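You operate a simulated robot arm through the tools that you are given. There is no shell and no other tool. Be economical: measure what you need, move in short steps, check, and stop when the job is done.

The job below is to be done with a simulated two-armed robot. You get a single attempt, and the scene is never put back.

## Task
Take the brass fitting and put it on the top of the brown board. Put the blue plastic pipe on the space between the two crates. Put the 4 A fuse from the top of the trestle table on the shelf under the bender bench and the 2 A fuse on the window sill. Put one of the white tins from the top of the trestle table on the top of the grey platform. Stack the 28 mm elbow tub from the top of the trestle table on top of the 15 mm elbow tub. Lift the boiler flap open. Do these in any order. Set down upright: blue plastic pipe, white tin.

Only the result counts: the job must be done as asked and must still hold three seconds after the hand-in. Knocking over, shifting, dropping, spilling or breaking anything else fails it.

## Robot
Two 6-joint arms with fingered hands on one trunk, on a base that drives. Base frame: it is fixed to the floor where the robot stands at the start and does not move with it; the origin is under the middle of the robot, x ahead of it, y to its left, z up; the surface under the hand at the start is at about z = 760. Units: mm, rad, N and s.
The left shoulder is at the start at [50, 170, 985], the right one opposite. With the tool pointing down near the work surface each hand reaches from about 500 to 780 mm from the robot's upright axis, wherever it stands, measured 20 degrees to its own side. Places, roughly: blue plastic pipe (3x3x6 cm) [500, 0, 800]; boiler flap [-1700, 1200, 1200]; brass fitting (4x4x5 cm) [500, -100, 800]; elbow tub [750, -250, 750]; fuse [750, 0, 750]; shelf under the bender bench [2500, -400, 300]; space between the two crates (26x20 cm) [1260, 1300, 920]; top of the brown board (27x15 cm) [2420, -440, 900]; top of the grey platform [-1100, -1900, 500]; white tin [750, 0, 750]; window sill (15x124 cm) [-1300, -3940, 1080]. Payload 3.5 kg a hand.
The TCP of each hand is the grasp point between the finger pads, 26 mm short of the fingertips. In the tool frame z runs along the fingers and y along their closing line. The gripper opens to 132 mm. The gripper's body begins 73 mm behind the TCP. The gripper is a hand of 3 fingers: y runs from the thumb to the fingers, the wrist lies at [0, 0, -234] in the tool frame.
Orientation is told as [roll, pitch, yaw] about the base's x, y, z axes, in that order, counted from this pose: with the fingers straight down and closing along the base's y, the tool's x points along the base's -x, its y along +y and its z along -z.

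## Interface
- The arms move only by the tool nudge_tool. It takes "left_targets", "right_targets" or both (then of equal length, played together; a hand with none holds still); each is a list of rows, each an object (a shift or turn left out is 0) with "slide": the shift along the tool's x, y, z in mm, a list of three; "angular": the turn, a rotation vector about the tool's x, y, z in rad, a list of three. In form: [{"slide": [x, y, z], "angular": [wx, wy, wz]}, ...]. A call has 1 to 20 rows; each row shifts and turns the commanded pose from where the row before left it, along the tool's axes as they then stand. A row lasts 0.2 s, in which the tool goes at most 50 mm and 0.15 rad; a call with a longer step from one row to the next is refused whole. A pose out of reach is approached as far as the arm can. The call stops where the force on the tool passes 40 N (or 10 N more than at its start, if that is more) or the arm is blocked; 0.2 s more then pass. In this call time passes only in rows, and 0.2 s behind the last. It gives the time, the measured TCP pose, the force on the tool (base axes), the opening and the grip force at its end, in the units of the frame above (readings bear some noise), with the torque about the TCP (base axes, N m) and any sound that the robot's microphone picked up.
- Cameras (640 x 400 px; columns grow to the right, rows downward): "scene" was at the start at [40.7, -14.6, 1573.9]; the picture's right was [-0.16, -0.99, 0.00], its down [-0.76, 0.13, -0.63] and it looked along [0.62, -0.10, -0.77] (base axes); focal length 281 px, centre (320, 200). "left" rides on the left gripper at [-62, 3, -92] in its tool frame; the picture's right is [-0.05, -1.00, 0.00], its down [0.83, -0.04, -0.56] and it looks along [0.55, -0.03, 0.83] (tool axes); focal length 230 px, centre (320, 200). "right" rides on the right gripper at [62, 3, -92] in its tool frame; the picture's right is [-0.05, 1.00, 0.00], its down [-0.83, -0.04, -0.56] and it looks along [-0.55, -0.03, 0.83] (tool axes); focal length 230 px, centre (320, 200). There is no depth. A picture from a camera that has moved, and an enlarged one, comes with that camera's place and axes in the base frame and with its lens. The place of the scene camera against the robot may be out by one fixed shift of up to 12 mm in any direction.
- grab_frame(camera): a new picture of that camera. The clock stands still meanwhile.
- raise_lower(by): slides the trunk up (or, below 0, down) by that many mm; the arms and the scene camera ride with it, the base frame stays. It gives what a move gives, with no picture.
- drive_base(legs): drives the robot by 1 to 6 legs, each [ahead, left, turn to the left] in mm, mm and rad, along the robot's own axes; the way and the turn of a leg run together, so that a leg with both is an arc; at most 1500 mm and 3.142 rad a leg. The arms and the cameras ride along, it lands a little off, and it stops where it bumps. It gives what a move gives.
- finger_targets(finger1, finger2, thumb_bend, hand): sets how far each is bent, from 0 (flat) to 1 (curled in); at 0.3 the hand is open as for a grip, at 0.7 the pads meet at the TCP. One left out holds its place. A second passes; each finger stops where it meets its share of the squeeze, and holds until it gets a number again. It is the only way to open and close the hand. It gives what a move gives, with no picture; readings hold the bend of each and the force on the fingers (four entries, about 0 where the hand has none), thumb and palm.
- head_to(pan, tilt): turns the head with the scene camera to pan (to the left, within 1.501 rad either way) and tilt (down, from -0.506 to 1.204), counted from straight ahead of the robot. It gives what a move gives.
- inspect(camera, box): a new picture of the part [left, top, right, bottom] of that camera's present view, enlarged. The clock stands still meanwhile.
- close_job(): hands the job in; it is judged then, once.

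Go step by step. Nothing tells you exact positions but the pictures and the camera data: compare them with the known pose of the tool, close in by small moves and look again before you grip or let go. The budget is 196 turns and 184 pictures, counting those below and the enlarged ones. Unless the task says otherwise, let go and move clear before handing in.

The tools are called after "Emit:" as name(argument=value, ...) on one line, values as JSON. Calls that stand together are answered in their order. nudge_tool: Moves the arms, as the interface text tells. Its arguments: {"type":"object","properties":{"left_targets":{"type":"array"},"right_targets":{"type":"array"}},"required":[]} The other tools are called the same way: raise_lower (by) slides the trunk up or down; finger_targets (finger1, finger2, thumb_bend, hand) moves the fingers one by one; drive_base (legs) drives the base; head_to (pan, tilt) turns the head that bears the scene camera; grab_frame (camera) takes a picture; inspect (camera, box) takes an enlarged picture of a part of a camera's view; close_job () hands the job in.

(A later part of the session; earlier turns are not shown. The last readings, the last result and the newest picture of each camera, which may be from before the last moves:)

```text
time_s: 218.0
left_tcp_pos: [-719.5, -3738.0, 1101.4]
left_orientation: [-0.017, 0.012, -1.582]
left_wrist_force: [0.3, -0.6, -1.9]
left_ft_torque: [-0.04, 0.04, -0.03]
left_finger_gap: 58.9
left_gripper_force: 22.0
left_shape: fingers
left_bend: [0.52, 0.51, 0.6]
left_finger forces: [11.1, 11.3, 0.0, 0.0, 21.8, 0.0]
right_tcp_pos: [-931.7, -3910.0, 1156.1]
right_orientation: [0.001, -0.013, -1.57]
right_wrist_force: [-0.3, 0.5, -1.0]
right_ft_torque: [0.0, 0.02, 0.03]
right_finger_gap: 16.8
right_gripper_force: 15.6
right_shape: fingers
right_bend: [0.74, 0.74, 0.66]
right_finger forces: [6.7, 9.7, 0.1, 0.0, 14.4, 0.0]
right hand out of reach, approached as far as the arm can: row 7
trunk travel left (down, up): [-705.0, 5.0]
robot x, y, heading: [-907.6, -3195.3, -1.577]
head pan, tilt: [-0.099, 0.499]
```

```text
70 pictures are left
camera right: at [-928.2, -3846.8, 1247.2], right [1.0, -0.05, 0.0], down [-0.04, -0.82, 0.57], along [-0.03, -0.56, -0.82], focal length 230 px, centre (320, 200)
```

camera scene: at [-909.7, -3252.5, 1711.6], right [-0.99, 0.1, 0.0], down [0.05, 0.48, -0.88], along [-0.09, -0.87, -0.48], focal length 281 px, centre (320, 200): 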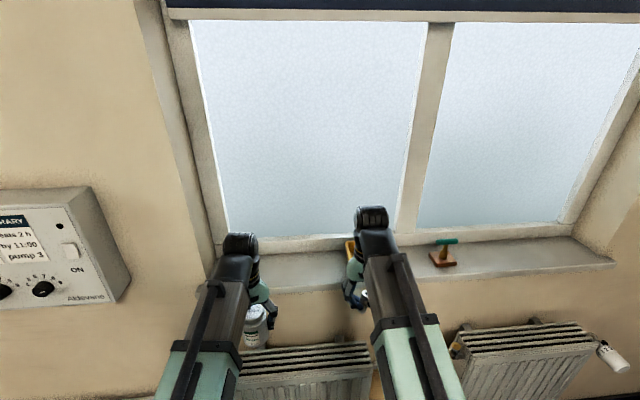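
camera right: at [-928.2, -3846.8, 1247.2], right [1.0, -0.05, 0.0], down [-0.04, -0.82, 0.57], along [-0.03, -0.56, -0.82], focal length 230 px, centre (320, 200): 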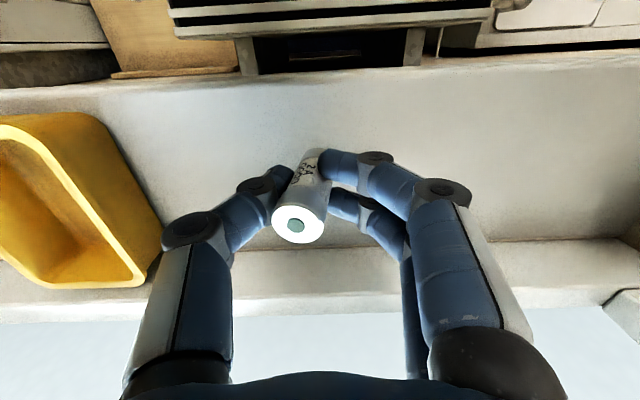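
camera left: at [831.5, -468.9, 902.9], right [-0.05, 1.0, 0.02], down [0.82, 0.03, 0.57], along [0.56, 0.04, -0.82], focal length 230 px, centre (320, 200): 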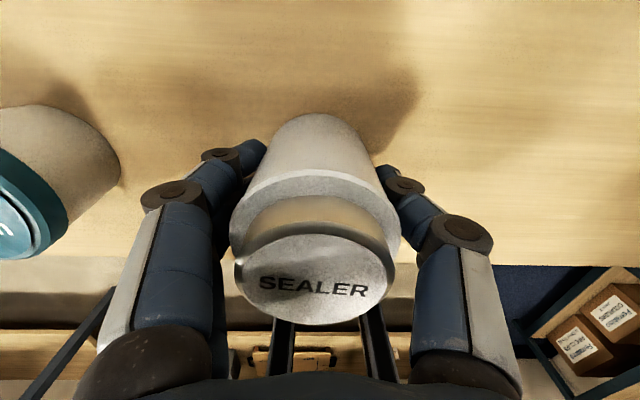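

Emit:
drive_base(legs=[[25, 0, 0.005]])

Emit:
nudge_tool(right_targets=[{"slide": [0, 0, 10]}, {"slide": [0, 0, 6]}, {"slide": [0, 0, 3]}])

Emit:
nudge_tool(right_targets=[{"slide": [0, 0, 2]}, {"slide": [0, 0, 2]}])

Emit:
nudge_tool(right_targets=[{"slide": [0, 0, 2]}, {"slide": [0, 0, 1]}])

```text
time_s: 218.8
left_tcp_pos: [-716.8, -3763.0, 1100.9]
left_orientation: [-0.016, 0.014, -1.577]
left_wrist_force: [0.1, 0.4, -3.1]
left_ft_torque: [0.01, 0.01, 0.0]
left_finger_gap: 59.1
left_gripper_force: 22.3
left_shape: fingers
left_bend: [0.52, 0.51, 0.6]
left_finger forces: [11.1, 11.2, 0.1, 0.0, 21.7, 0.0]
right_tcp_pos: [-926.8, -3936.2, 1152.9]
right_orientation: [0.003, -0.011, -1.567]
right_wrist_force: [0.4, -0.3, -1.2]
right_ft_torque: [0.06, -0.04, 0.0]
right_finger_gap: 16.7
right_gripper_force: 15.5
right_shape: fingers
right_bend: [0.74, 0.74, 0.66]
right_finger forces: [6.6, 9.6, 0.0, 0.1, 14.4, 0.0]
trunk travel left (down, up): [-705.0, 5.0]
robot x, y, heading: [-908.7, -3224.6, -1.568]
head pan, tilt: [-0.099, 0.499]
```

```text
time_s: 219.6
left_tcp_pos: [-716.1, -3761.2, 1102.0]
left_orientation: [-0.017, 0.013, -1.574]
left_wrist_force: [0.0, -0.3, -3.5]
left_ft_torque: [0.0, -0.01, 0.0]
left_finger_gap: 58.9
left_gripper_force: 21.7
left_shape: fingers
left_bend: [0.52, 0.51, 0.6]
left_finger forces: [11.3, 11.2, 0.1, 0.0, 21.8, 0.0]
right_tcp_pos: [-926.1, -3935.7, 1135.5]
right_orientation: [0.001, -0.013, -1.565]
right_wrist_force: [-0.2, -0.6, -0.6]
right_ft_torque: [-0.01, 0.0, 0.0]
right_finger_gap: 16.9
right_gripper_force: 15.7
right_shape: fingers
right_bend: [0.74, 0.74, 0.66]
right_finger forces: [7.0, 9.8, 0.1, 0.0, 14.4, 0.1]
trunk travel left (down, up): [-705.0, 5.0]
robot x, y, heading: [-904.3, -3220.6, -1.564]
head pan, tilt: [-0.099, 0.499]
```

```text
time_s: 220.2
left_tcp_pos: [-716.8, -3761.1, 1102.1]
left_orientation: [-0.019, 0.014, -1.576]
left_wrist_force: [-0.3, 0.1, -3.1]
left_ft_torque: [0.0, -0.01, -0.04]
left_finger_gap: 59.0
left_gripper_force: 21.8
left_shape: fingers
left_bend: [0.52, 0.51, 0.6]
left_finger forces: [11.2, 11.4, 0.0, 0.0, 21.9, 0.0]
right_tcp_pos: [-927.2, -3934.8, 1131.1]
right_orientation: [0.003, -0.012, -1.566]
right_wrist_force: [-0.2, 0.0, 0.0]
right_ft_torque: [0.01, -0.02, 0.02]
right_finger_gap: 16.4
right_gripper_force: 15.6
right_shape: fingers
right_bend: [0.74, 0.74, 0.66]
right_finger forces: [6.9, 9.8, 0.0, 0.1, 14.3, 0.0]
trunk travel left (down, up): [-705.0, 5.0]
robot x, y, heading: [-901.9, -3222.2, -1.574]
head pan, tilt: [-0.099, 0.499]
```

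```text
time_s: 220.8
left_tcp_pos: [-716.3, -3760.8, 1101.7]
left_orientation: [-0.016, 0.013, -1.576]
left_wrist_force: [-1.0, -0.4, -2.6]
left_ft_torque: [0.03, -0.01, -0.02]
left_finger_gap: 58.8
left_gripper_force: 21.9
left_shape: fingers
left_bend: [0.52, 0.51, 0.6]
left_finger forces: [11.2, 11.3, 0.0, 0.0, 21.8, 0.0]
right_tcp_pos: [-927.3, -3934.5, 1127.8]
right_orientation: [0.001, -0.011, -1.565]
right_wrist_force: [0.3, -0.5, -0.9]
right_ft_torque: [0.02, 0.0, 0.01]
right_finger_gap: 16.9
right_gripper_force: 15.3
right_shape: fingers
right_bend: [0.74, 0.74, 0.66]
right_finger forces: [6.9, 9.8, 0.0, 0.0, 14.4, 0.1]
trunk travel left (down, up): [-705.0, 5.0]
robot x, y, heading: [-906.0, -3225.9, -1.563]
head pan, tilt: [-0.099, 0.499]
```

Emit:
nudge_tool(right_targets=[{"slide": [0, 0, 1.5]}, {"slide": [0, 0, 1.5]}])

Emit:
nudge_tool(right_targets=[{"slide": [0, 0, 1.5]}, {"slide": [0, 0, 1.5]}])

Emit:
nudge_tool(right_targets=[{"slide": [0, 0, 1.5]}, {"slide": [0, 0, 1.5]}])

Emit:
nudge_tool(right_targets=[{"slide": [0, 0, 1.5]}, {"slide": [0, 0, 1]}])

```text
time_s: 221.4
left_tcp_pos: [-716.9, -3761.5, 1101.8]
left_orientation: [-0.018, 0.012, -1.577]
left_wrist_force: [-0.6, -0.4, -2.2]
left_ft_torque: [0.0, 0.03, 0.01]
left_finger_gap: 59.1
left_gripper_force: 22.3
left_shape: fingers
left_bend: [0.52, 0.51, 0.6]
left_finger forces: [11.2, 11.3, 0.0, 0.1, 21.9, 0.1]
right_tcp_pos: [-926.9, -3934.8, 1126.3]
right_orientation: [0.0, -0.012, -1.568]
right_wrist_force: [0.5, -0.2, 4.0]
right_ft_torque: [0.0, 0.09, -0.01]
right_finger_gap: 16.5
right_gripper_force: 16.3
right_shape: fingers
right_bend: [0.74, 0.74, 0.66]
right_finger forces: [7.2, 10.7, 0.0, 0.1, 14.5, 0.0]
trunk travel left (down, up): [-705.0, 5.0]
robot x, y, heading: [-902.5, -3224.6, -1.566]
head pan, tilt: [-0.099, 0.499]
```

```text
time_s: 222.0
left_tcp_pos: [-715.4, -3760.4, 1102.8]
left_orientation: [-0.019, 0.011, -1.577]
left_wrist_force: [-0.1, -0.1, -3.5]
left_ft_torque: [0.02, 0.02, 0.0]
left_finger_gap: 59.0
left_gripper_force: 21.9
left_shape: fingers
left_bend: [0.52, 0.51, 0.6]
left_finger forces: [11.2, 11.3, 0.1, 0.0, 21.8, 0.0]
right_tcp_pos: [-925.3, -3934.7, 1123.6]
right_orientation: [0.0, -0.014, -1.566]
right_wrist_force: [4.1, 0.3, 15.4]
right_ft_torque: [-0.02, 0.05, -0.01]
right_finger_gap: 16.1
right_gripper_force: 18.6
right_shape: fingers
right_bend: [0.75, 0.75, 0.67]
right_finger forces: [9.9, 13.1, 0.1, 0.1, 14.7, 0.1]
trunk travel left (down, up): [-705.0, 5.0]
robot x, y, heading: [-904.1, -3223.4, -1.567]
head pan, tilt: [-0.099, 0.499]
```

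```text
time_s: 222.6
left_tcp_pos: [-716.2, -3758.5, 1104.5]
left_orientation: [-0.017, 0.011, -1.575]
left_wrist_force: [0.3, -0.3, -2.3]
left_ft_torque: [0.01, 0.0, -0.02]
left_finger_gap: 59.1
left_gripper_force: 22.3
left_shape: fingers
left_bend: [0.52, 0.51, 0.6]
left_finger forces: [11.2, 11.4, 0.0, 0.0, 21.8, 0.0]
right_tcp_pos: [-927.8, -3934.4, 1120.3]
right_orientation: [0.001, -0.014, -1.564]
right_wrist_force: [2.0, 1.2, 18.0]
right_ft_torque: [0.07, 0.19, -0.06]
right_finger_gap: 15.9
right_gripper_force: 21.3
right_shape: fingers
right_bend: [0.76, 0.75, 0.67]
right_finger forces: [10.8, 13.0, 0.1, 0.0, 17.0, 0.0]
trunk travel left (down, up): [-705.0, 5.0]
robot x, y, heading: [-905.5, -3223.1, -1.566]
head pan, tilt: [-0.099, 0.499]
```

```text
time_s: 223.2
left_tcp_pos: [-716.2, -3759.5, 1102.6]
left_orientation: [-0.019, 0.01, -1.577]
left_wrist_force: [-0.3, -1.3, -3.7]
left_ft_torque: [0.0, 0.02, -0.02]
left_finger_gap: 59.0
left_gripper_force: 22.2
left_shape: fingers
left_bend: [0.52, 0.51, 0.6]
left_finger forces: [11.2, 11.3, 0.1, 0.0, 21.8, 0.0]
right_tcp_pos: [-927.4, -3933.5, 1119.0]
right_orientation: [0.003, -0.016, -1.566]
right_wrist_force: [2.5, -3.8, 25.2]
right_ft_torque: [-0.06, 0.26, 0.03]
right_finger_gap: 16.1
right_gripper_force: 21.6
right_shape: fingers
right_bend: [0.76, 0.76, 0.67]
right_finger forces: [10.0, 14.5, 0.0, 0.0, 18.4, 0.1]
trunk travel left (down, up): [-705.0, 5.0]
robot x, y, heading: [-905.8, -3225.1, -1.568]
head pan, tilt: [-0.099, 0.499]
```

Firm contact; easing up 3 mm and looking before release.

Emit:
nudge_tool(right_targets=[{"slide": [0, 0, -1.5]}, {"slide": [0, 0, -2]}])

Emit:
inspect(camera="right", box=[200, 60, 460, 260])

```text
time_s: 223.8
left_tcp_pos: [-717.2, -3759.4, 1102.4]
left_orientation: [-0.018, 0.01, -1.576]
left_wrist_force: [-0.4, -0.1, -3.5]
left_ft_torque: [-0.02, 0.02, -0.02]
left_finger_gap: 58.9
left_gripper_force: 22.2
left_shape: fingers
left_bend: [0.52, 0.51, 0.6]
left_finger forces: [11.2, 11.3, 0.0, 0.1, 21.8, 0.0]
right_tcp_pos: [-927.7, -3934.0, 1119.9]
right_orientation: [0.002, -0.011, -1.566]
right_wrist_force: [0.3, 0.0, 10.4]
right_ft_torque: [0.0, 0.14, -0.03]
right_finger_gap: 15.9
right_gripper_force: 18.9
right_shape: fingers
right_bend: [0.76, 0.76, 0.67]
right_finger forces: [9.8, 12.2, 0.0, 0.0, 16.1, 0.0]
trunk travel left (down, up): [-705.0, 5.0]
robot x, y, heading: [-903.0, -3221.9, -1.567]
head pan, tilt: [-0.099, 0.499]
```

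```text
2.00 times, centred on (330, 160) of right
camera zoom: at [-925.2, -3871.6, 1212.4], right [1.0, -0.05, 0.0], down [-0.04, -0.83, 0.56], along [-0.03, -0.56, -0.83], focal length 460 px, centre (300, 280)
```

zoom: 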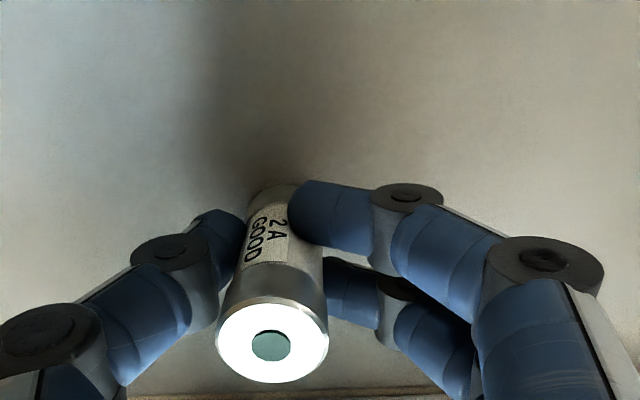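

Emit:
finger_targets(hand="right", finger1=0.67, finger2=0.67, thumb_bend=0.6)

Emit:
finger_targets(hand="right", finger1=0.42, finger2=0.42, thumb_bend=0.42)

Emit:
grab_frame(camera="right")

```text
time_s: 224.8
left_tcp_pos: [-716.7, -3762.0, 1101.8]
left_orientation: [-0.017, 0.014, -1.577]
left_wrist_force: [1.1, -0.2, -2.9]
left_ft_torque: [-0.01, 0.03, 0.01]
left_finger_gap: 59.2
left_gripper_force: 21.9
left_shape: fingers
left_bend: [0.52, 0.51, 0.6]
left_finger forces: [11.2, 11.3, 0.0, 0.0, 21.8, 0.0]
right_tcp_pos: [-927.7, -3934.9, 1120.7]
right_orientation: [0.001, -0.012, -1.566]
right_wrist_force: [0.6, -0.2, -0.5]
right_ft_torque: [0.01, 0.01, 0.0]
right_finger_gap: 24.3
right_gripper_force: 0.3
right_shape: fingers
right_bend: [0.67, 0.67, 0.6]
right_finger forces: [0.0, 0.1, 0.1, 0.1, 0.2, 0.0]
trunk travel left (down, up): [-705.0, 5.0]
robot x, y, heading: [-908.5, -3222.5, -1.564]
head pan, tilt: [-0.099, 0.499]
```

```text
time_s: 225.8
left_tcp_pos: [-716.9, -3760.3, 1102.6]
left_orientation: [-0.018, 0.012, -1.577]
left_wrist_force: [0.1, -0.1, -2.4]
left_ft_torque: [-0.03, -0.01, 0.0]
left_finger_gap: 59.1
left_gripper_force: 21.7
left_shape: fingers
left_bend: [0.52, 0.51, 0.6]
left_finger forces: [11.2, 11.3, 0.0, 0.0, 21.8, 0.1]
right_tcp_pos: [-926.0, -3934.3, 1121.2]
right_orientation: [0.002, -0.011, -1.565]
right_wrist_force: [0.7, 0.2, 0.0]
right_ft_torque: [-0.02, -0.03, -0.01]
right_finger_gap: 94.0
right_gripper_force: 0.1
right_shape: fingers
right_bend: [0.42, 0.42, 0.42]
right_finger forces: [0.0, 0.1, 0.0, 0.0, 0.0, 0.0]
trunk travel left (down, up): [-705.0, 5.0]
robot x, y, heading: [-909.9, -3225.1, -1.57]
head pan, tilt: [-0.099, 0.499]
```

```text
68 pictures are left
camera right: at [-925.2, -3872.6, 1213.0], right [1.0, -0.05, 0.0], down [-0.04, -0.82, 0.56], along [-0.02, -0.56, -0.83], focal length 230 px, centre (320, 200)
```

right: 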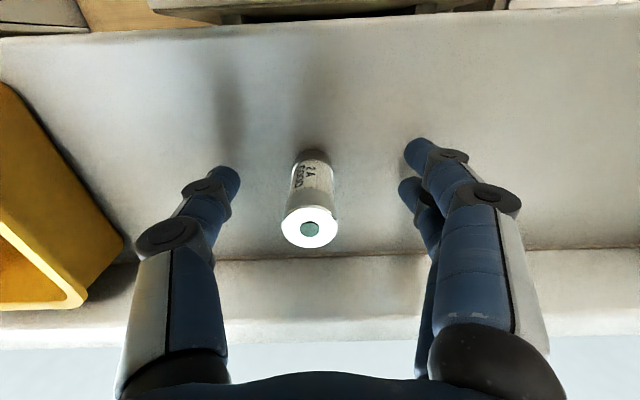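

The 2 A fuse stands on the sill. Lifting the hand and backing off.

Emit:
nudge_tool(right_targets=[{"slide": [0, 0, -20]}, {"slide": [5, 0, -35]}, {"slide": [10, 0, -35]}, {"slide": [35, -10, -10]}, {"slide": [40, -20, 0]}, {"slide": [40, -20, 0]}])

Emit:
grab_frame(camera="right")

```text
time_s: 227.2
left_tcp_pos: [-716.7, -3760.9, 1101.3]
left_orientation: [-0.016, 0.009, -1.575]
left_wrist_force: [0.4, -0.2, -2.8]
left_ft_torque: [-0.03, 0.0, 0.01]
left_finger_gap: 59.2
left_gripper_force: 22.1
left_shape: fingers
left_bend: [0.52, 0.51, 0.6]
left_finger forces: [11.2, 11.3, 0.0, 0.0, 21.8, 0.0]
right_tcp_pos: [-978.3, -3804.3, 1219.1]
right_orientation: [0.003, -0.012, -1.565]
right_wrist_force: [0.9, 0.1, 0.6]
right_ft_torque: [0.01, 0.02, -0.02]
right_finger_gap: 94.5
right_gripper_force: 0.0
right_shape: fingers
right_bend: [0.42, 0.42, 0.42]
right_finger forces: [0.0, 0.0, 0.1, 0.0, 0.0, 0.0]
trunk travel left (down, up): [-705.0, 5.0]
robot x, y, heading: [-906.1, -3223.0, -1.563]
head pan, tilt: [-0.099, 0.499]
```

```text
67 pictures are left
camera right: at [-976.4, -3741.1, 1309.7], right [1.0, -0.05, 0.0], down [-0.04, -0.82, 0.57], along [-0.02, -0.57, -0.82], focal length 230 px, centre (320, 200)
```

right: 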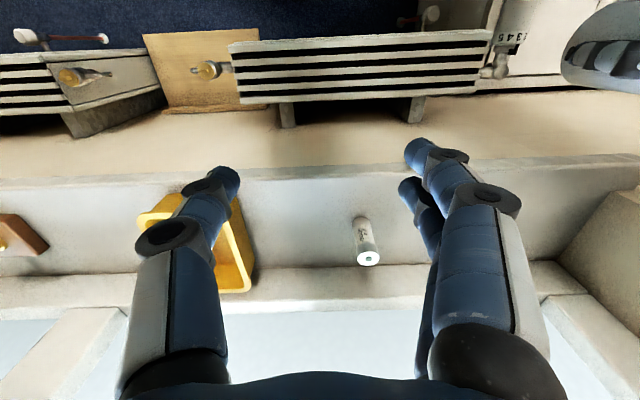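

Backing away from the window and turning round to the platform.

Emit:
drive_base(legs=[[-203, 0, 0]])

Emit:
drive_base(legs=[[0, 0, 1.571], [0, 0, 1.565]])

Emit:
head_to(pan=0.0, tilt=0.7)

Emit:
grab_frame(camera="scene")

```text
time_s: 228.8
left_tcp_pos: [-715.1, -3550.2, 1103.0]
left_orientation: [-0.019, 0.011, -1.572]
left_wrist_force: [0.2, -0.3, -2.6]
left_ft_torque: [-0.04, -0.03, -0.01]
left_finger_gap: 59.0
left_gripper_force: 22.0
left_shape: fingers
left_bend: [0.52, 0.51, 0.6]
left_finger forces: [11.1, 11.3, 0.0, 0.0, 21.8, 0.0]
right_tcp_pos: [-977.4, -3595.2, 1217.3]
right_orientation: [0.003, -0.013, -1.562]
right_wrist_force: [0.7, 1.3, -0.7]
right_ft_torque: [-0.05, 0.01, 0.05]
right_finger_gap: 94.2
right_gripper_force: 0.1
right_shape: fingers
right_bend: [0.42, 0.42, 0.42]
right_finger forces: [0.0, 0.1, 0.0, 0.0, 0.0, 0.0]
trunk travel left (down, up): [-705.0, 5.0]
robot x, y, heading: [-906.3, -3014.7, -1.566]
head pan, tilt: [-0.099, 0.499]
```

```text
time_s: 236.8
left_tcp_pos: [-1087.9, -2471.3, 1101.1]
left_orientation: [-0.017, 0.013, 1.546]
left_wrist_force: [0.4, 0.6, -3.2]
left_ft_torque: [0.0, -0.01, -0.06]
left_finger_gap: 58.8
left_gripper_force: 21.7
left_shape: fingers
left_bend: [0.52, 0.51, 0.6]
left_finger forces: [10.9, 11.1, 0.1, 0.0, 21.2, 0.1]
right_tcp_pos: [-825.4, -2430.5, 1216.4]
right_orientation: [0.001, -0.011, 1.557]
right_wrist_force: [0.7, -0.7, -0.1]
right_ft_torque: [0.01, -0.03, 0.0]
right_finger_gap: 94.1
right_gripper_force: 0.0
right_shape: fingers
right_bend: [0.42, 0.42, 0.42]
right_finger forces: [0.0, 0.0, 0.0, 0.1, 0.0, 0.0]
trunk travel left (down, up): [-705.0, 5.0]
robot x, y, heading: [-909.8, -3013.8, 1.555]
head pan, tilt: [-0.099, 0.499]
```

```text
time_s: 237.5
left_tcp_pos: [-1088.1, -2472.2, 1101.1]
left_orientation: [-0.017, 0.013, 1.546]
left_wrist_force: [0.7, -0.2, -2.8]
left_ft_torque: [-0.02, 0.0, 0.0]
left_finger_gap: 58.6
left_gripper_force: 21.4
left_shape: fingers
left_bend: [0.52, 0.51, 0.6]
left_finger forces: [11.0, 11.1, 0.0, 0.0, 21.1, 0.1]
right_tcp_pos: [-825.9, -2432.0, 1216.7]
right_orientation: [0.001, -0.011, 1.555]
right_wrist_force: [0.4, -0.6, 0.1]
right_ft_torque: [-0.02, -0.01, -0.01]
right_finger_gap: 94.2
right_gripper_force: 0.1
right_shape: fingers
right_bend: [0.42, 0.42, 0.42]
right_finger forces: [0.1, 0.0, 0.0, 0.1, 0.0, 0.0]
trunk travel left (down, up): [-705.0, 5.0]
robot x, y, heading: [-912.2, -3013.5, 1.556]
head pan, tilt: [0.0, 0.7]
```

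```text
66 pictures are left
camera scene: at [-901.5, -2970.1, 1694.0], right [1.0, -0.02, 0.0], down [-0.01, -0.64, -0.77], along [0.01, 0.77, -0.64], focal length 281 px, centre (320, 200)
```

scene: 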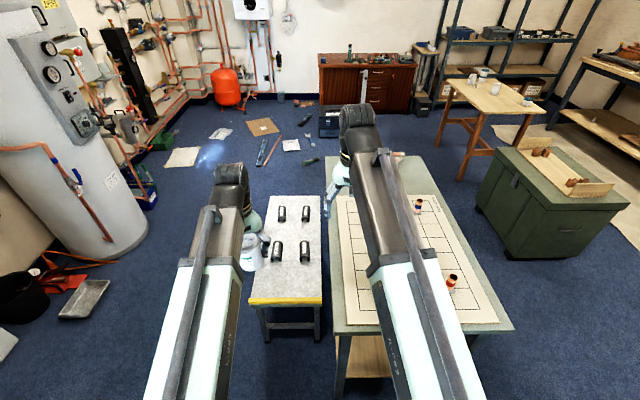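

I can see the platform: x -1217…-894, near end y≈-2265, four black caps start at y≈-2040; the near end is free. I'll place the tin at about (-1110, -2170) from (-1100, -2860), keeping clear of the blueprint table's edge.

Emit:
nudge_tool(right_targets=[{"slide": [0, -30, -30]}, {"slide": [0, -30, -30]}])

Emit:
drive_base(legs=[[0, 190, 0.015], [150, 0, 0]])

Emit:
grab_frame(camera="scene")

```text
time_s: 238.1
left_tcp_pos: [-1088.0, -2470.9, 1102.0]
left_orientation: [-0.017, 0.013, 1.547]
left_wrist_force: [-0.1, -0.2, -3.3]
left_ft_torque: [0.02, -0.01, 0.01]
left_finger_gap: 59.1
left_gripper_force: 21.4
left_shape: fingers
left_bend: [0.52, 0.51, 0.6]
left_finger forces: [10.9, 11.0, 0.1, 0.0, 21.1, 0.1]
right_tcp_pos: [-766.0, -2421.3, 1256.7]
right_orientation: [0.005, -0.025, 1.559]
right_wrist_force: [0.5, -0.1, -0.2]
right_ft_torque: [0.01, -0.03, 0.03]
right_finger_gap: 94.3
right_gripper_force: 0.0
right_shape: fingers
right_bend: [0.42, 0.42, 0.42]
right_finger forces: [0.1, 0.1, 0.1, 0.0, 0.1, 0.0]
right hand out of reach, approached as far as the arm can: row 2
trunk travel left (down, up): [-705.0, 5.0]
robot x, y, heading: [-903.8, -3015.5, 1.561]
head pan, tilt: [0.0, 0.7]
```

```text
time_s: 240.7
left_tcp_pos: [-1286.1, -2319.9, 1100.5]
left_orientation: [-0.017, 0.016, 1.566]
left_wrist_force: [0.2, -0.2, -2.8]
left_ft_torque: [-0.05, -0.06, 0.02]
left_finger_gap: 58.8
left_gripper_force: 21.7
left_shape: fingers
left_bend: [0.52, 0.51, 0.6]
left_finger forces: [11.0, 11.0, 0.0, 0.0, 21.2, 0.0]
right_tcp_pos: [-966.3, -2263.8, 1256.1]
right_orientation: [0.001, -0.023, 1.577]
right_wrist_force: [0.0, 0.1, -0.4]
right_ft_torque: [-0.03, -0.01, -0.01]
right_finger_gap: 94.2
right_gripper_force: 0.1
right_shape: fingers
right_bend: [0.42, 0.42, 0.42]
right_finger forces: [0.0, 0.1, 0.0, 0.1, 0.0, 0.0]
trunk travel left (down, up): [-705.0, 5.0]
robot x, y, heading: [-1096.7, -2859.8, 1.575]
head pan, tilt: [0.0, 0.7]
```

```text
65 pictures are left
camera scene: at [-1091.8, -2814.5, 1693.9], right [1.0, 0.0, 0.0], down [0.0, -0.65, -0.76], along [0.0, 0.76, -0.65], focal length 281 px, centre (320, 200)
```

scene: 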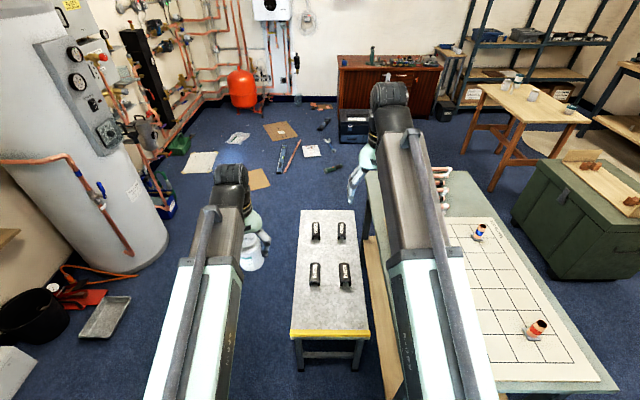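

Shifting 40 mm left for clearance to the table edge, then lowering the trunk.

Emit:
drive_base(legs=[[0, 40, 0]])

Emit:
raise_lower(by=-340)

Emit:
grab_frame(camera="scene")

```text
time_s: 241.6
left_tcp_pos: [-1330.3, -2321.7, 1100.6]
left_orientation: [-0.02, 0.011, 1.565]
left_wrist_force: [-0.6, 0.0, -3.5]
left_ft_torque: [0.01, -0.03, -0.03]
left_finger_gap: 58.7
left_gripper_force: 21.6
left_shape: fingers
left_bend: [0.52, 0.51, 0.6]
left_finger forces: [11.0, 11.1, 0.1, 0.1, 21.1, 0.0]
right_tcp_pos: [-1011.4, -2265.5, 1257.1]
right_orientation: [0.001, -0.024, 1.577]
right_wrist_force: [-1.3, -0.1, -0.1]
right_ft_torque: [0.01, -0.11, 0.04]
right_finger_gap: 94.5
right_gripper_force: 0.1
right_shape: fingers
right_bend: [0.42, 0.42, 0.42]
right_finger forces: [0.0, 0.1, 0.1, 0.1, 0.0, 0.1]
trunk travel left (down, up): [-705.0, 5.0]
robot x, y, heading: [-1140.7, -2860.5, 1.576]
head pan, tilt: [0.0, 0.7]
```

```text
time_s: 244.9
left_tcp_pos: [-1328.1, -2321.7, 762.0]
left_orientation: [-0.016, 0.013, 1.566]
left_wrist_force: [0.3, 0.0, -3.9]
left_ft_torque: [0.02, 0.01, 0.01]
left_finger_gap: 58.7
left_gripper_force: 21.7
left_shape: fingers
left_bend: [0.52, 0.51, 0.6]
left_finger forces: [10.9, 11.0, 0.0, 0.0, 21.1, 0.0]
right_tcp_pos: [-1008.0, -2265.0, 917.2]
right_orientation: [0.001, -0.023, 1.579]
right_wrist_force: [0.0, 0.5, -0.1]
right_ft_torque: [0.02, 0.02, 0.02]
right_finger_gap: 94.2
right_gripper_force: 0.0
right_shape: fingers
right_bend: [0.42, 0.42, 0.42]
right_finger forces: [0.1, 0.1, 0.1, 0.1, 0.0, 0.0]
trunk travel left (down, up): [-365.0, 345.0]
robot x, y, heading: [-1141.1, -2863.8, 1.572]
head pan, tilt: [0.0, 0.7]
```

```text
64 pictures are left
camera scene: at [-1132.7, -2817.2, 1354.0], right [1.0, 0.0, 0.0], down [0.0, -0.64, -0.76], along [0.0, 0.76, -0.64], focal length 281 px, centre (320, 200)
```

scene: 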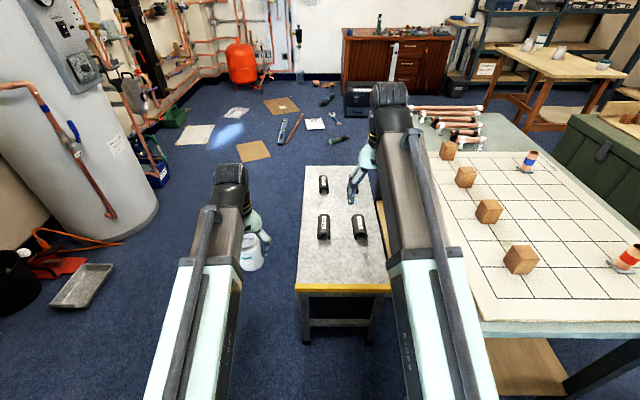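

Emit:
nudge_tool(right_targets=[{"slide": [0, -30, 0]}, {"slide": [0, -30, 0]}, {"slide": [0, 0, 0]}, {"slide": [0, 0, 0]}, {"slide": [0, 0, 0]}, {"slide": [0, 0, 0]}, {"slide": [0, 0, 0]}, {"slide": [0, 0, 0]}], left_targets=[{"slide": [0, 0, 0]}, {"slide": [-22, -31, 0]}, {"slide": [-22, -31, 0]}, {"slide": [-22, -31, 0]}, {"slide": [-22, -31, 0]}, {"slide": [-22, -31, 0]}, {"slide": [-22, -31, 0]}, {"slide": [-22, -31, 0]}])

Emit:
grab_frame(camera="left")

Emit:
grab_frame(camera="scene")

```text
time_s: 246.7
left_tcp_pos: [-1111.7, -2166.4, 764.5]
left_orientation: [-0.017, 0.013, 1.569]
left_wrist_force: [0.5, 0.0, -3.5]
left_ft_torque: [0.03, 0.01, 0.02]
left_finger_gap: 58.9
left_gripper_force: 21.6
left_shape: fingers
left_bend: [0.52, 0.51, 0.6]
left_finger forces: [10.8, 11.0, 0.0, 0.0, 21.0, 0.1]
right_tcp_pos: [-947.8, -2265.1, 915.0]
right_orientation: [0.003, -0.026, 1.577]
right_wrist_force: [-0.7, -0.1, -1.0]
right_ft_torque: [-0.01, 0.0, 0.0]
right_finger_gap: 94.2
right_gripper_force: 0.1
right_shape: fingers
right_bend: [0.42, 0.42, 0.42]
right_finger forces: [0.0, 0.1, 0.1, 0.0, 0.1, 0.1]
trunk travel left (down, up): [-365.0, 345.0]
robot x, y, heading: [-1140.7, -2859.2, 1.576]
head pan, tilt: [0.0, 0.7]
```

```text
63 pictures are left
camera left: at [-1116.9, -2104.4, 856.2], right [1.0, 0.05, 0.02], down [0.03, -0.82, 0.57], along [0.04, -0.56, -0.82], focal length 230 px, centre (320, 200)
```

left: 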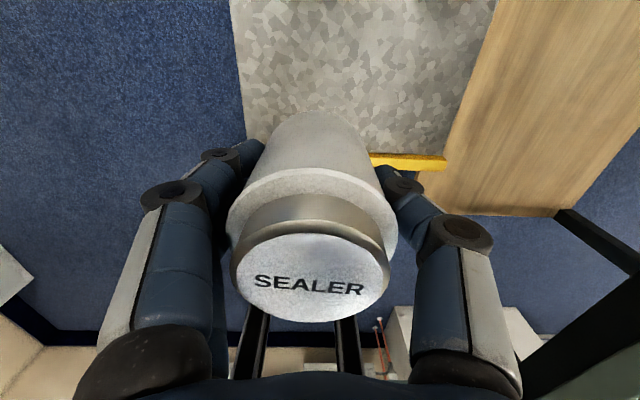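

```text
62 pictures are left
camera scene: at [-1132.5, -2817.1, 1353.9], right [1.0, 0.0, 0.0], down [0.0, -0.64, -0.76], along [0.0, 0.76, -0.64], focal length 281 px, centre (320, 200)
```

scene: 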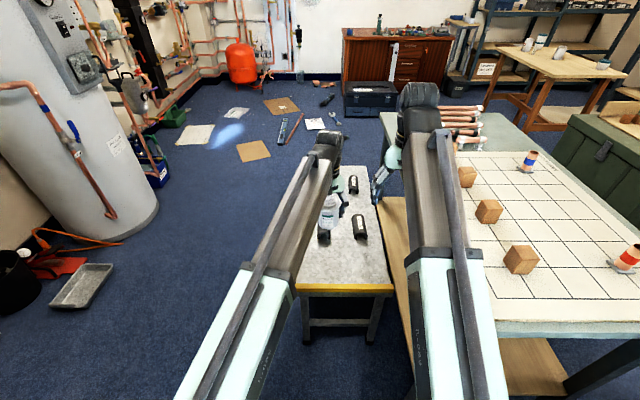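

Tin is over the free near end of the platform. Lowering.

Emit:
nudge_tool(left_targets=[{"slide": [0, 0, 45]}, {"slide": [0, 0, 45]}, {"slide": [0, 0, 45]}, {"slide": [0, 0, 40]}, {"slide": [0, 0, 15]}])

Emit:
grab_frame(camera="left")

Emit:
inspect(camera="scene", box=[280, 150, 420, 310])

```text
time_s: 247.9
left_tcp_pos: [-1108.2, -2171.1, 573.6]
left_orientation: [-0.017, 0.012, 1.566]
left_wrist_force: [0.2, -0.2, -3.8]
left_ft_torque: [0.01, 0.04, -0.01]
left_finger_gap: 58.9
left_gripper_force: 21.8
left_shape: fingers
left_bend: [0.52, 0.51, 0.6]
left_finger forces: [10.8, 11.0, 0.1, 0.0, 21.1, 0.0]
right_tcp_pos: [-949.0, -2265.6, 916.0]
right_orientation: [0.004, -0.025, 1.577]
right_wrist_force: [-0.1, -0.1, 0.0]
right_ft_torque: [-0.02, -0.01, 0.01]
right_finger_gap: 94.1
right_gripper_force: 0.1
right_shape: fingers
right_bend: [0.42, 0.42, 0.42]
right_finger forces: [0.0, 0.0, 0.0, 0.0, 0.1, 0.0]
trunk travel left (down, up): [-365.0, 345.0]
robot x, y, heading: [-1140.1, -2859.8, 1.581]
head pan, tilt: [0.0, 0.7]
```

```text
61 pictures are left
camera left: at [-1113.9, -2108.1, 666.2], right [1.0, 0.05, 0.02], down [0.03, -0.82, 0.57], along [0.04, -0.56, -0.82], focal length 230 px, centre (320, 200)
```

left: 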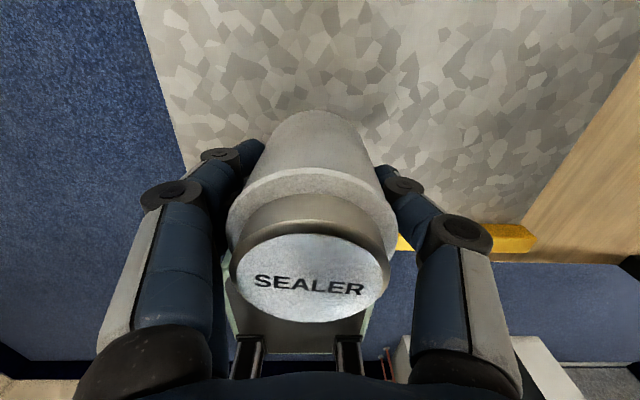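

```text
2.50 times, centred on (350, 230) of scene
camera zoom: at [-1132.5, -2817.0, 1354.0], right [1.0, 0.0, 0.0], down [0.0, -0.64, -0.76], along [0.0, 0.76, -0.64], focal length 702 px, centre (245, 125)
```

zoom: 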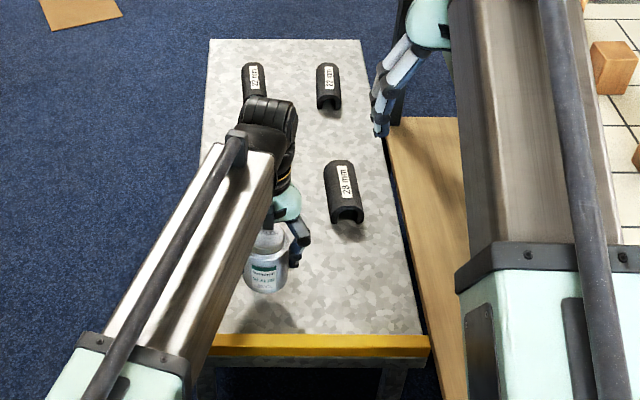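

Emit:
nudge_tool(left_targets=[{"slide": [0, 0, 6]}, {"slide": [0, 0, 4]}])

Emit:
nudge_tool(left_targets=[{"slide": [0, 0, 3]}, {"slide": [0, 0, 2]}])

Emit:
nudge_tool(left_targets=[{"slide": [0, 0, 2]}, {"slide": [0, 0, 2]}])

Emit:
nudge_tool(left_targets=[{"slide": [0, 0, 1.5]}, {"slide": [0, 0, 1.5]}])

```text
time_s: 248.5
left_tcp_pos: [-1107.5, -2170.2, 563.2]
left_orientation: [-0.017, 0.013, 1.567]
left_wrist_force: [-0.3, -0.5, -3.3]
left_ft_torque: [0.02, -0.02, 0.01]
left_finger_gap: 59.1
left_gripper_force: 21.6
left_shape: fingers
left_bend: [0.52, 0.51, 0.6]
left_finger forces: [10.8, 11.2, 0.0, 0.0, 21.1, 0.0]
right_tcp_pos: [-950.1, -2266.1, 914.9]
right_orientation: [0.004, -0.025, 1.578]
right_wrist_force: [0.3, 0.3, -0.4]
right_ft_torque: [0.03, -0.02, 0.0]
right_finger_gap: 94.3
right_gripper_force: 0.1
right_shape: fingers
right_bend: [0.42, 0.42, 0.42]
right_finger forces: [0.0, 0.0, 0.0, 0.0, 0.0, 0.0]
trunk travel left (down, up): [-365.0, 345.0]
robot x, y, heading: [-1139.7, -2861.0, 1.58]
head pan, tilt: [0.0, 0.7]
```

```text
time_s: 249.1
left_tcp_pos: [-1106.1, -2171.7, 559.2]
left_orientation: [-0.017, 0.013, 1.565]
left_wrist_force: [-0.1, -0.1, -3.7]
left_ft_torque: [0.02, -0.02, -0.01]
left_finger_gap: 58.8
left_gripper_force: 21.9
left_shape: fingers
left_bend: [0.52, 0.51, 0.6]
left_finger forces: [10.8, 11.1, 0.0, 0.0, 21.1, 0.0]
right_tcp_pos: [-948.9, -2265.2, 915.1]
right_orientation: [0.004, -0.026, 1.577]
right_wrist_force: [0.1, -0.5, -0.5]
right_ft_torque: [0.0, -0.02, -0.01]
right_finger_gap: 94.5
right_gripper_force: 0.1
right_shape: fingers
right_bend: [0.42, 0.42, 0.42]
right_finger forces: [0.1, 0.1, 0.0, 0.1, 0.1, 0.0]
trunk travel left (down, up): [-365.0, 345.0]
robot x, y, heading: [-1138.4, -2856.1, 1.574]
head pan, tilt: [0.0, 0.7]
```

```text
time_s: 249.7
left_tcp_pos: [-1107.3, -2172.1, 555.6]
left_orientation: [-0.016, 0.011, 1.564]
left_wrist_force: [1.0, 0.3, -2.9]
left_ft_torque: [-0.02, -0.03, 0.0]
left_finger_gap: 58.9
left_gripper_force: 21.5
left_shape: fingers
left_bend: [0.52, 0.51, 0.6]
left_finger forces: [10.8, 11.2, 0.0, 0.1, 21.1, 0.1]
right_tcp_pos: [-949.4, -2266.1, 915.5]
right_orientation: [0.004, -0.025, 1.578]
right_wrist_force: [-0.7, 0.5, 0.1]
right_ft_torque: [0.02, 0.02, -0.02]
right_finger_gap: 94.4
right_gripper_force: 0.1
right_shape: fingers
right_bend: [0.42, 0.42, 0.42]
right_finger forces: [0.0, 0.1, 0.0, 0.0, 0.1, 0.0]
trunk travel left (down, up): [-365.0, 345.0]
robot x, y, heading: [-1136.6, -2860.1, 1.579]
head pan, tilt: [0.0, 0.7]
```

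```text
time_s: 250.3
left_tcp_pos: [-1107.2, -2172.5, 552.1]
left_orientation: [-0.018, 0.013, 1.565]
left_wrist_force: [0.5, -0.4, -1.8]
left_ft_torque: [0.02, 0.0, 0.05]
left_finger_gap: 58.9
left_gripper_force: 21.8
left_shape: fingers
left_bend: [0.52, 0.51, 0.6]
left_finger forces: [10.9, 11.1, 0.1, 0.0, 21.1, 0.0]
right_tcp_pos: [-948.6, -2266.4, 914.6]
right_orientation: [0.004, -0.023, 1.577]
right_wrist_force: [0.8, -0.4, 0.9]
right_ft_torque: [-0.03, 0.0, -0.01]
right_finger_gap: 94.1
right_gripper_force: 0.1
right_shape: fingers
right_bend: [0.42, 0.42, 0.42]
right_finger forces: [0.1, 0.0, 0.1, 0.0, 0.1, 0.1]
trunk travel left (down, up): [-365.0, 345.0]
robot x, y, heading: [-1136.0, -2860.7, 1.575]
head pan, tilt: [0.0, 0.7]
```

Emit:
nudge_tool(left_targets=[{"slide": [0, 0, 1.5]}])

Emit:
nudge_tool(left_targets=[{"slide": [0, 0, 1.5]}])

```text
time_s: 250.7
left_tcp_pos: [-1108.2, -2172.6, 551.6]
left_orientation: [-0.017, 0.013, 1.565]
left_wrist_force: [1.0, 0.4, -2.7]
left_ft_torque: [0.03, 0.0, 0.0]
left_finger_gap: 58.7
left_gripper_force: 21.1
left_shape: fingers
left_bend: [0.52, 0.51, 0.6]
left_finger forces: [10.8, 11.1, 0.0, 0.0, 21.1, 0.0]
right_tcp_pos: [-948.3, -2265.6, 915.6]
right_orientation: [0.003, -0.026, 1.577]
right_wrist_force: [-0.2, -0.7, 0.3]
right_ft_torque: [0.0, 0.04, 0.04]
right_finger_gap: 94.2
right_gripper_force: 0.1
right_shape: fingers
right_bend: [0.42, 0.42, 0.42]
right_finger forces: [0.0, 0.0, 0.1, 0.1, 0.0, 0.0]
trunk travel left (down, up): [-365.0, 345.0]
robot x, y, heading: [-1136.3, -2859.8, 1.577]
head pan, tilt: [0.0, 0.7]
```

```text
time_s: 251.1
left_tcp_pos: [-1107.3, -2171.8, 548.2]
left_orientation: [-0.019, 0.011, 1.566]
left_wrist_force: [-0.4, -0.7, -3.2]
left_ft_torque: [0.0, 0.01, 0.02]
left_finger_gap: 59.0
left_gripper_force: 21.4
left_shape: fingers
left_bend: [0.52, 0.51, 0.6]
left_finger forces: [10.8, 11.1, 0.0, 0.0, 21.1, 0.0]
right_tcp_pos: [-949.8, -2265.1, 914.0]
right_orientation: [0.004, -0.025, 1.579]
right_wrist_force: [0.2, 0.5, -0.4]
right_ft_torque: [-0.02, -0.01, 0.01]
right_finger_gap: 94.2
right_gripper_force: 0.0
right_shape: fingers
right_bend: [0.42, 0.42, 0.42]
right_finger forces: [0.1, 0.1, 0.0, 0.1, 0.1, 0.0]
trunk travel left (down, up): [-365.0, 345.0]
robot x, y, heading: [-1137.4, -2860.2, 1.583]
head pan, tilt: [0.0, 0.7]
```

Emit:
nudge_tool(left_targets=[{"slide": [0, 0, 1.5]}, {"slide": [0, 0, 1]}])

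Emit:
nudge_tool(left_targets=[{"slide": [0, 0, 1.5]}, {"slide": [0, 0, 1]}])

Emit:
nudge_tool(left_targets=[{"slide": [0, 0, 1.5]}, {"slide": [0, 0, 1]}])

```text
time_s: 251.7
left_tcp_pos: [-1106.1, -2170.9, 547.0]
left_orientation: [-0.018, 0.014, 1.565]
left_wrist_force: [-0.1, -0.4, -2.3]
left_ft_torque: [-0.02, -0.03, 0.02]
left_finger_gap: 58.6
left_gripper_force: 21.5
left_shape: fingers
left_bend: [0.52, 0.51, 0.6]
left_finger forces: [10.8, 11.2, 0.0, 0.0, 21.1, 0.0]
right_tcp_pos: [-949.6, -2265.0, 914.9]
right_orientation: [0.002, -0.024, 1.576]
right_wrist_force: [-0.3, 0.6, 0.1]
right_ft_torque: [0.0, 0.03, -0.03]
right_finger_gap: 94.2
right_gripper_force: 0.1
right_shape: fingers
right_bend: [0.42, 0.42, 0.42]
right_finger forces: [0.1, 0.0, 0.0, 0.0, 0.1, 0.1]
trunk travel left (down, up): [-365.0, 345.0]
robot x, y, heading: [-1136.0, -2860.2, 1.574]
head pan, tilt: [0.0, 0.7]
```

```text
time_s: 252.3
left_tcp_pos: [-1107.3, -2171.5, 545.2]
left_orientation: [-0.017, 0.012, 1.565]
left_wrist_force: [0.6, -0.2, -3.5]
left_ft_torque: [0.0, 0.0, -0.02]
left_finger_gap: 58.7
left_gripper_force: 21.7
left_shape: fingers
left_bend: [0.52, 0.51, 0.6]
left_finger forces: [10.7, 11.1, 0.0, 0.1, 21.1, 0.1]
right_tcp_pos: [-948.5, -2265.8, 914.6]
right_orientation: [0.003, -0.025, 1.578]
right_wrist_force: [0.2, 0.3, 0.9]
right_ft_torque: [0.01, 0.03, 0.02]
right_finger_gap: 94.5
right_gripper_force: 0.0
right_shape: fingers
right_bend: [0.42, 0.42, 0.42]
right_finger forces: [0.0, 0.1, 0.0, 0.0, 0.1, 0.0]
trunk travel left (down, up): [-365.0, 345.0]
robot x, y, heading: [-1139.0, -2859.8, 1.574]
head pan, tilt: [0.0, 0.7]
```

```text
time_s: 252.9
left_tcp_pos: [-1106.6, -2172.0, 542.7]
left_orientation: [-0.017, 0.012, 1.565]
left_wrist_force: [0.1, 0.6, -2.2]
left_ft_torque: [0.0, 0.03, 0.03]
left_finger_gap: 58.9
left_gripper_force: 22.2
left_shape: fingers
left_bend: [0.52, 0.51, 0.6]
left_finger forces: [10.8, 11.1, 0.0, 0.0, 21.1, 0.1]
right_tcp_pos: [-948.8, -2267.2, 915.3]
right_orientation: [0.003, -0.024, 1.579]
right_wrist_force: [-0.4, 0.5, 0.4]
right_ft_torque: [0.05, -0.02, 0.0]
right_finger_gap: 94.3
right_gripper_force: 0.1
right_shape: fingers
right_bend: [0.42, 0.42, 0.42]
right_finger forces: [0.1, 0.0, 0.0, 0.0, 0.1, 0.1]
trunk travel left (down, up): [-365.0, 345.0]
robot x, y, heading: [-1136.0, -2857.7, 1.575]
head pan, tilt: [0.0, 0.7]
```

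Emit:
nudge_tool(left_targets=[{"slide": [0, 0, 1.5]}, {"slide": [0, 0, 1.5]}])

Emit:
nudge_tool(left_targets=[{"slide": [0, 0, 1.5]}, {"slide": [0, 0, 1.5]}])

Emit:
nudge_tool(left_targets=[{"slide": [0, 0, 1.5]}, {"slide": [0, 0, 1.5]}])

Emit:
inspect(camera="scene", box=[300, 200, 400, 300])

```text
time_s: 253.5
left_tcp_pos: [-1106.4, -2170.3, 538.4]
left_orientation: [-0.017, 0.01, 1.567]
left_wrist_force: [0.8, 0.1, -3.9]
left_ft_torque: [-0.02, 0.02, 0.01]
left_finger_gap: 59.0
left_gripper_force: 21.4
left_shape: fingers
left_bend: [0.52, 0.51, 0.6]
left_finger forces: [10.7, 11.1, 0.0, 0.0, 21.1, 0.0]
right_tcp_pos: [-949.3, -2266.0, 914.1]
right_orientation: [0.004, -0.025, 1.578]
right_wrist_force: [-0.2, 0.0, -0.4]
right_ft_torque: [0.02, 0.05, -0.02]
right_finger_gap: 94.5
right_gripper_force: 0.1
right_shape: fingers
right_bend: [0.42, 0.42, 0.42]
right_finger forces: [0.1, 0.0, 0.1, 0.0, 0.0, 0.0]
trunk travel left (down, up): [-365.0, 345.0]
robot x, y, heading: [-1134.9, -2864.8, 1.577]
head pan, tilt: [0.0, 0.7]
```

```text
time_s: 254.1
left_tcp_pos: [-1105.1, -2171.7, 535.3]
left_orientation: [-0.019, 0.011, 1.565]
left_wrist_force: [-0.4, 0.9, -2.5]
left_ft_torque: [0.03, 0.01, 0.04]
left_finger_gap: 58.8
left_gripper_force: 21.3
left_shape: fingers
left_bend: [0.52, 0.51, 0.6]
left_finger forces: [10.8, 11.2, 0.0, 0.0, 21.1, 0.0]
right_tcp_pos: [-949.4, -2266.6, 915.7]
right_orientation: [0.003, -0.024, 1.576]
right_wrist_force: [0.7, 0.6, 0.2]
right_ft_torque: [0.0, 0.0, -0.01]
right_finger_gap: 94.1
right_gripper_force: 0.0
right_shape: fingers
right_bend: [0.42, 0.42, 0.42]
right_finger forces: [0.0, 0.1, 0.0, 0.0, 0.0, 0.0]
trunk travel left (down, up): [-365.0, 345.0]
robot x, y, heading: [-1138.4, -2857.4, 1.577]
head pan, tilt: [0.0, 0.7]
```

```text
time_s: 254.7
left_tcp_pos: [-1107.2, -2171.8, 532.4]
left_orientation: [-0.017, 0.012, 1.565]
left_wrist_force: [-1.2, 0.4, -3.2]
left_ft_torque: [0.03, -0.01, 0.01]
left_finger_gap: 59.1
left_gripper_force: 21.2
left_shape: fingers
left_bend: [0.52, 0.51, 0.6]
left_finger forces: [10.8, 11.1, 0.1, 0.1, 21.2, 0.0]
right_tcp_pos: [-948.5, -2265.0, 915.1]
right_orientation: [0.004, -0.023, 1.577]
right_wrist_force: [0.0, 0.1, -0.2]
right_ft_torque: [0.01, -0.02, -0.01]
right_finger_gap: 94.3
right_gripper_force: 0.1
right_shape: fingers
right_bend: [0.42, 0.42, 0.42]
right_finger forces: [0.1, 0.1, 0.0, 0.0, 0.0, 0.0]
trunk travel left (down, up): [-365.0, 345.0]
robot x, y, heading: [-1138.2, -2862.0, 1.573]
head pan, tilt: [0.0, 0.7]
```

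```text
4.00 times, centred on (350, 250) of scene
camera zoom: at [-1132.6, -2817.1, 1353.9], right [1.0, 0.0, 0.0], down [0.0, -0.64, -0.76], along [0.0, 0.76, -0.64], focal length 1123 px, centre (200, 0)
```

zoom: 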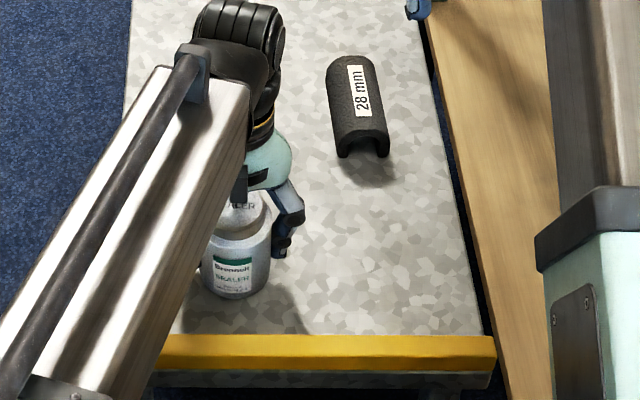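

Still slightly above; continuing in small steps.

Emit:
nudge_tool(left_targets=[{"slide": [0, 0, 1.5]}, {"slide": [0, 0, 1.5]}])

Emit:
nudge_tool(left_targets=[{"slide": [0, 0, 1.5]}, {"slide": [0, 0, 1.5]}])

Emit:
nudge_tool(left_targets=[{"slide": [0, 0, 1.5]}, {"slide": [0, 0, 1.5]}])

Emit:
nudge_tool(left_targets=[{"slide": [0, 0, 1.5]}, {"slide": [0, 0, 1.5]}])

```text
time_s: 255.3
left_tcp_pos: [-1106.8, -2172.8, 530.3]
left_orientation: [-0.017, 0.011, 1.567]
left_wrist_force: [0.4, 0.7, 4.2]
left_ft_torque: [0.03, 0.26, -0.06]
left_finger_gap: 58.5
left_gripper_force: 21.7
left_shape: fingers
left_bend: [0.52, 0.51, 0.6]
left_finger forces: [11.0, 10.9, 0.0, 0.0, 21.5, 0.0]
right_tcp_pos: [-950.6, -2265.8, 915.6]
right_orientation: [0.004, -0.025, 1.576]
right_wrist_force: [0.0, 0.8, 0.0]
right_ft_torque: [0.01, -0.01, -0.01]
right_finger_gap: 94.3
right_gripper_force: 0.1
right_shape: fingers
right_bend: [0.42, 0.42, 0.42]
right_finger forces: [0.0, 0.0, 0.0, 0.0, 0.1, 0.0]
trunk travel left (down, up): [-365.0, 345.0]
robot x, y, heading: [-1138.0, -2861.2, 1.577]
head pan, tilt: [0.0, 0.7]
```

```text
time_s: 255.9
left_tcp_pos: [-1105.7, -2171.5, 529.1]
left_orientation: [-0.019, 0.01, 1.565]
left_wrist_force: [-0.2, -1.0, 19.8]
left_ft_torque: [-0.07, 0.52, 0.01]
left_finger_gap: 58.7
left_gripper_force: 23.1
left_shape: fingers
left_bend: [0.53, 0.52, 0.6]
left_finger forces: [11.5, 11.9, 0.1, 0.0, 22.6, 0.0]
right_tcp_pos: [-949.5, -2265.1, 917.1]
right_orientation: [0.004, -0.027, 1.576]
right_wrist_force: [0.0, -0.5, -0.8]
right_ft_torque: [-0.03, 0.0, -0.01]
right_finger_gap: 94.2
right_gripper_force: 0.2
right_shape: fingers
right_bend: [0.42, 0.42, 0.42]
right_finger forces: [0.0, 0.0, 0.0, 0.0, 0.0, 0.1]
trunk travel left (down, up): [-365.0, 345.0]
robot x, y, heading: [-1140.0, -2861.2, 1.581]
head pan, tilt: [0.0, 0.7]
```

```text
time_s: 256.5
left_tcp_pos: [-1105.6, -2172.4, 526.9]
left_orientation: [-0.02, 0.005, 1.566]
left_wrist_force: [1.4, 1.7, 34.3]
left_ft_torque: [-0.03, 0.2, -0.03]
left_finger_gap: 58.7
left_gripper_force: 24.3
left_shape: fingers
left_bend: [0.53, 0.52, 0.62]
left_finger forces: [12.6, 12.1, 0.0, 0.1, 24.1, 0.0]
right_tcp_pos: [-948.5, -2268.4, 916.5]
right_orientation: [0.002, -0.025, 1.577]
right_wrist_force: [0.3, 0.1, -0.1]
right_ft_torque: [-0.03, 0.02, -0.01]
right_finger_gap: 94.2
right_gripper_force: 0.0
right_shape: fingers
right_bend: [0.42, 0.42, 0.42]
right_finger forces: [0.1, 0.0, 0.0, 0.1, 0.0, 0.0]
trunk travel left (down, up): [-365.0, 345.0]
robot x, y, heading: [-1136.6, -2859.7, 1.576]
head pan, tilt: [0.0, 0.7]
```

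```text
time_s: 257.1
left_tcp_pos: [-1106.1, -2171.0, 524.6]
left_orientation: [-0.019, 0.008, 1.567]
left_wrist_force: [2.4, 1.3, 34.7]
left_ft_torque: [0.04, 0.1, -0.06]
left_finger_gap: 58.8
left_gripper_force: 24.1
left_shape: fingers
left_bend: [0.54, 0.52, 0.62]
left_finger forces: [12.3, 11.6, 0.0, 0.0, 24.4, 0.0]
right_tcp_pos: [-948.8, -2267.1, 916.9]
right_orientation: [0.005, -0.028, 1.578]
right_wrist_force: [1.3, 0.8, 0.0]
right_ft_torque: [0.01, 0.02, -0.01]
right_finger_gap: 94.3
right_gripper_force: 0.0
right_shape: fingers
right_bend: [0.42, 0.42, 0.42]
right_finger forces: [0.0, 0.1, 0.0, 0.0, 0.1, 0.1]
trunk travel left (down, up): [-365.0, 345.0]
robot x, y, heading: [-1137.9, -2858.4, 1.578]
head pan, tilt: [0.0, 0.7]
```

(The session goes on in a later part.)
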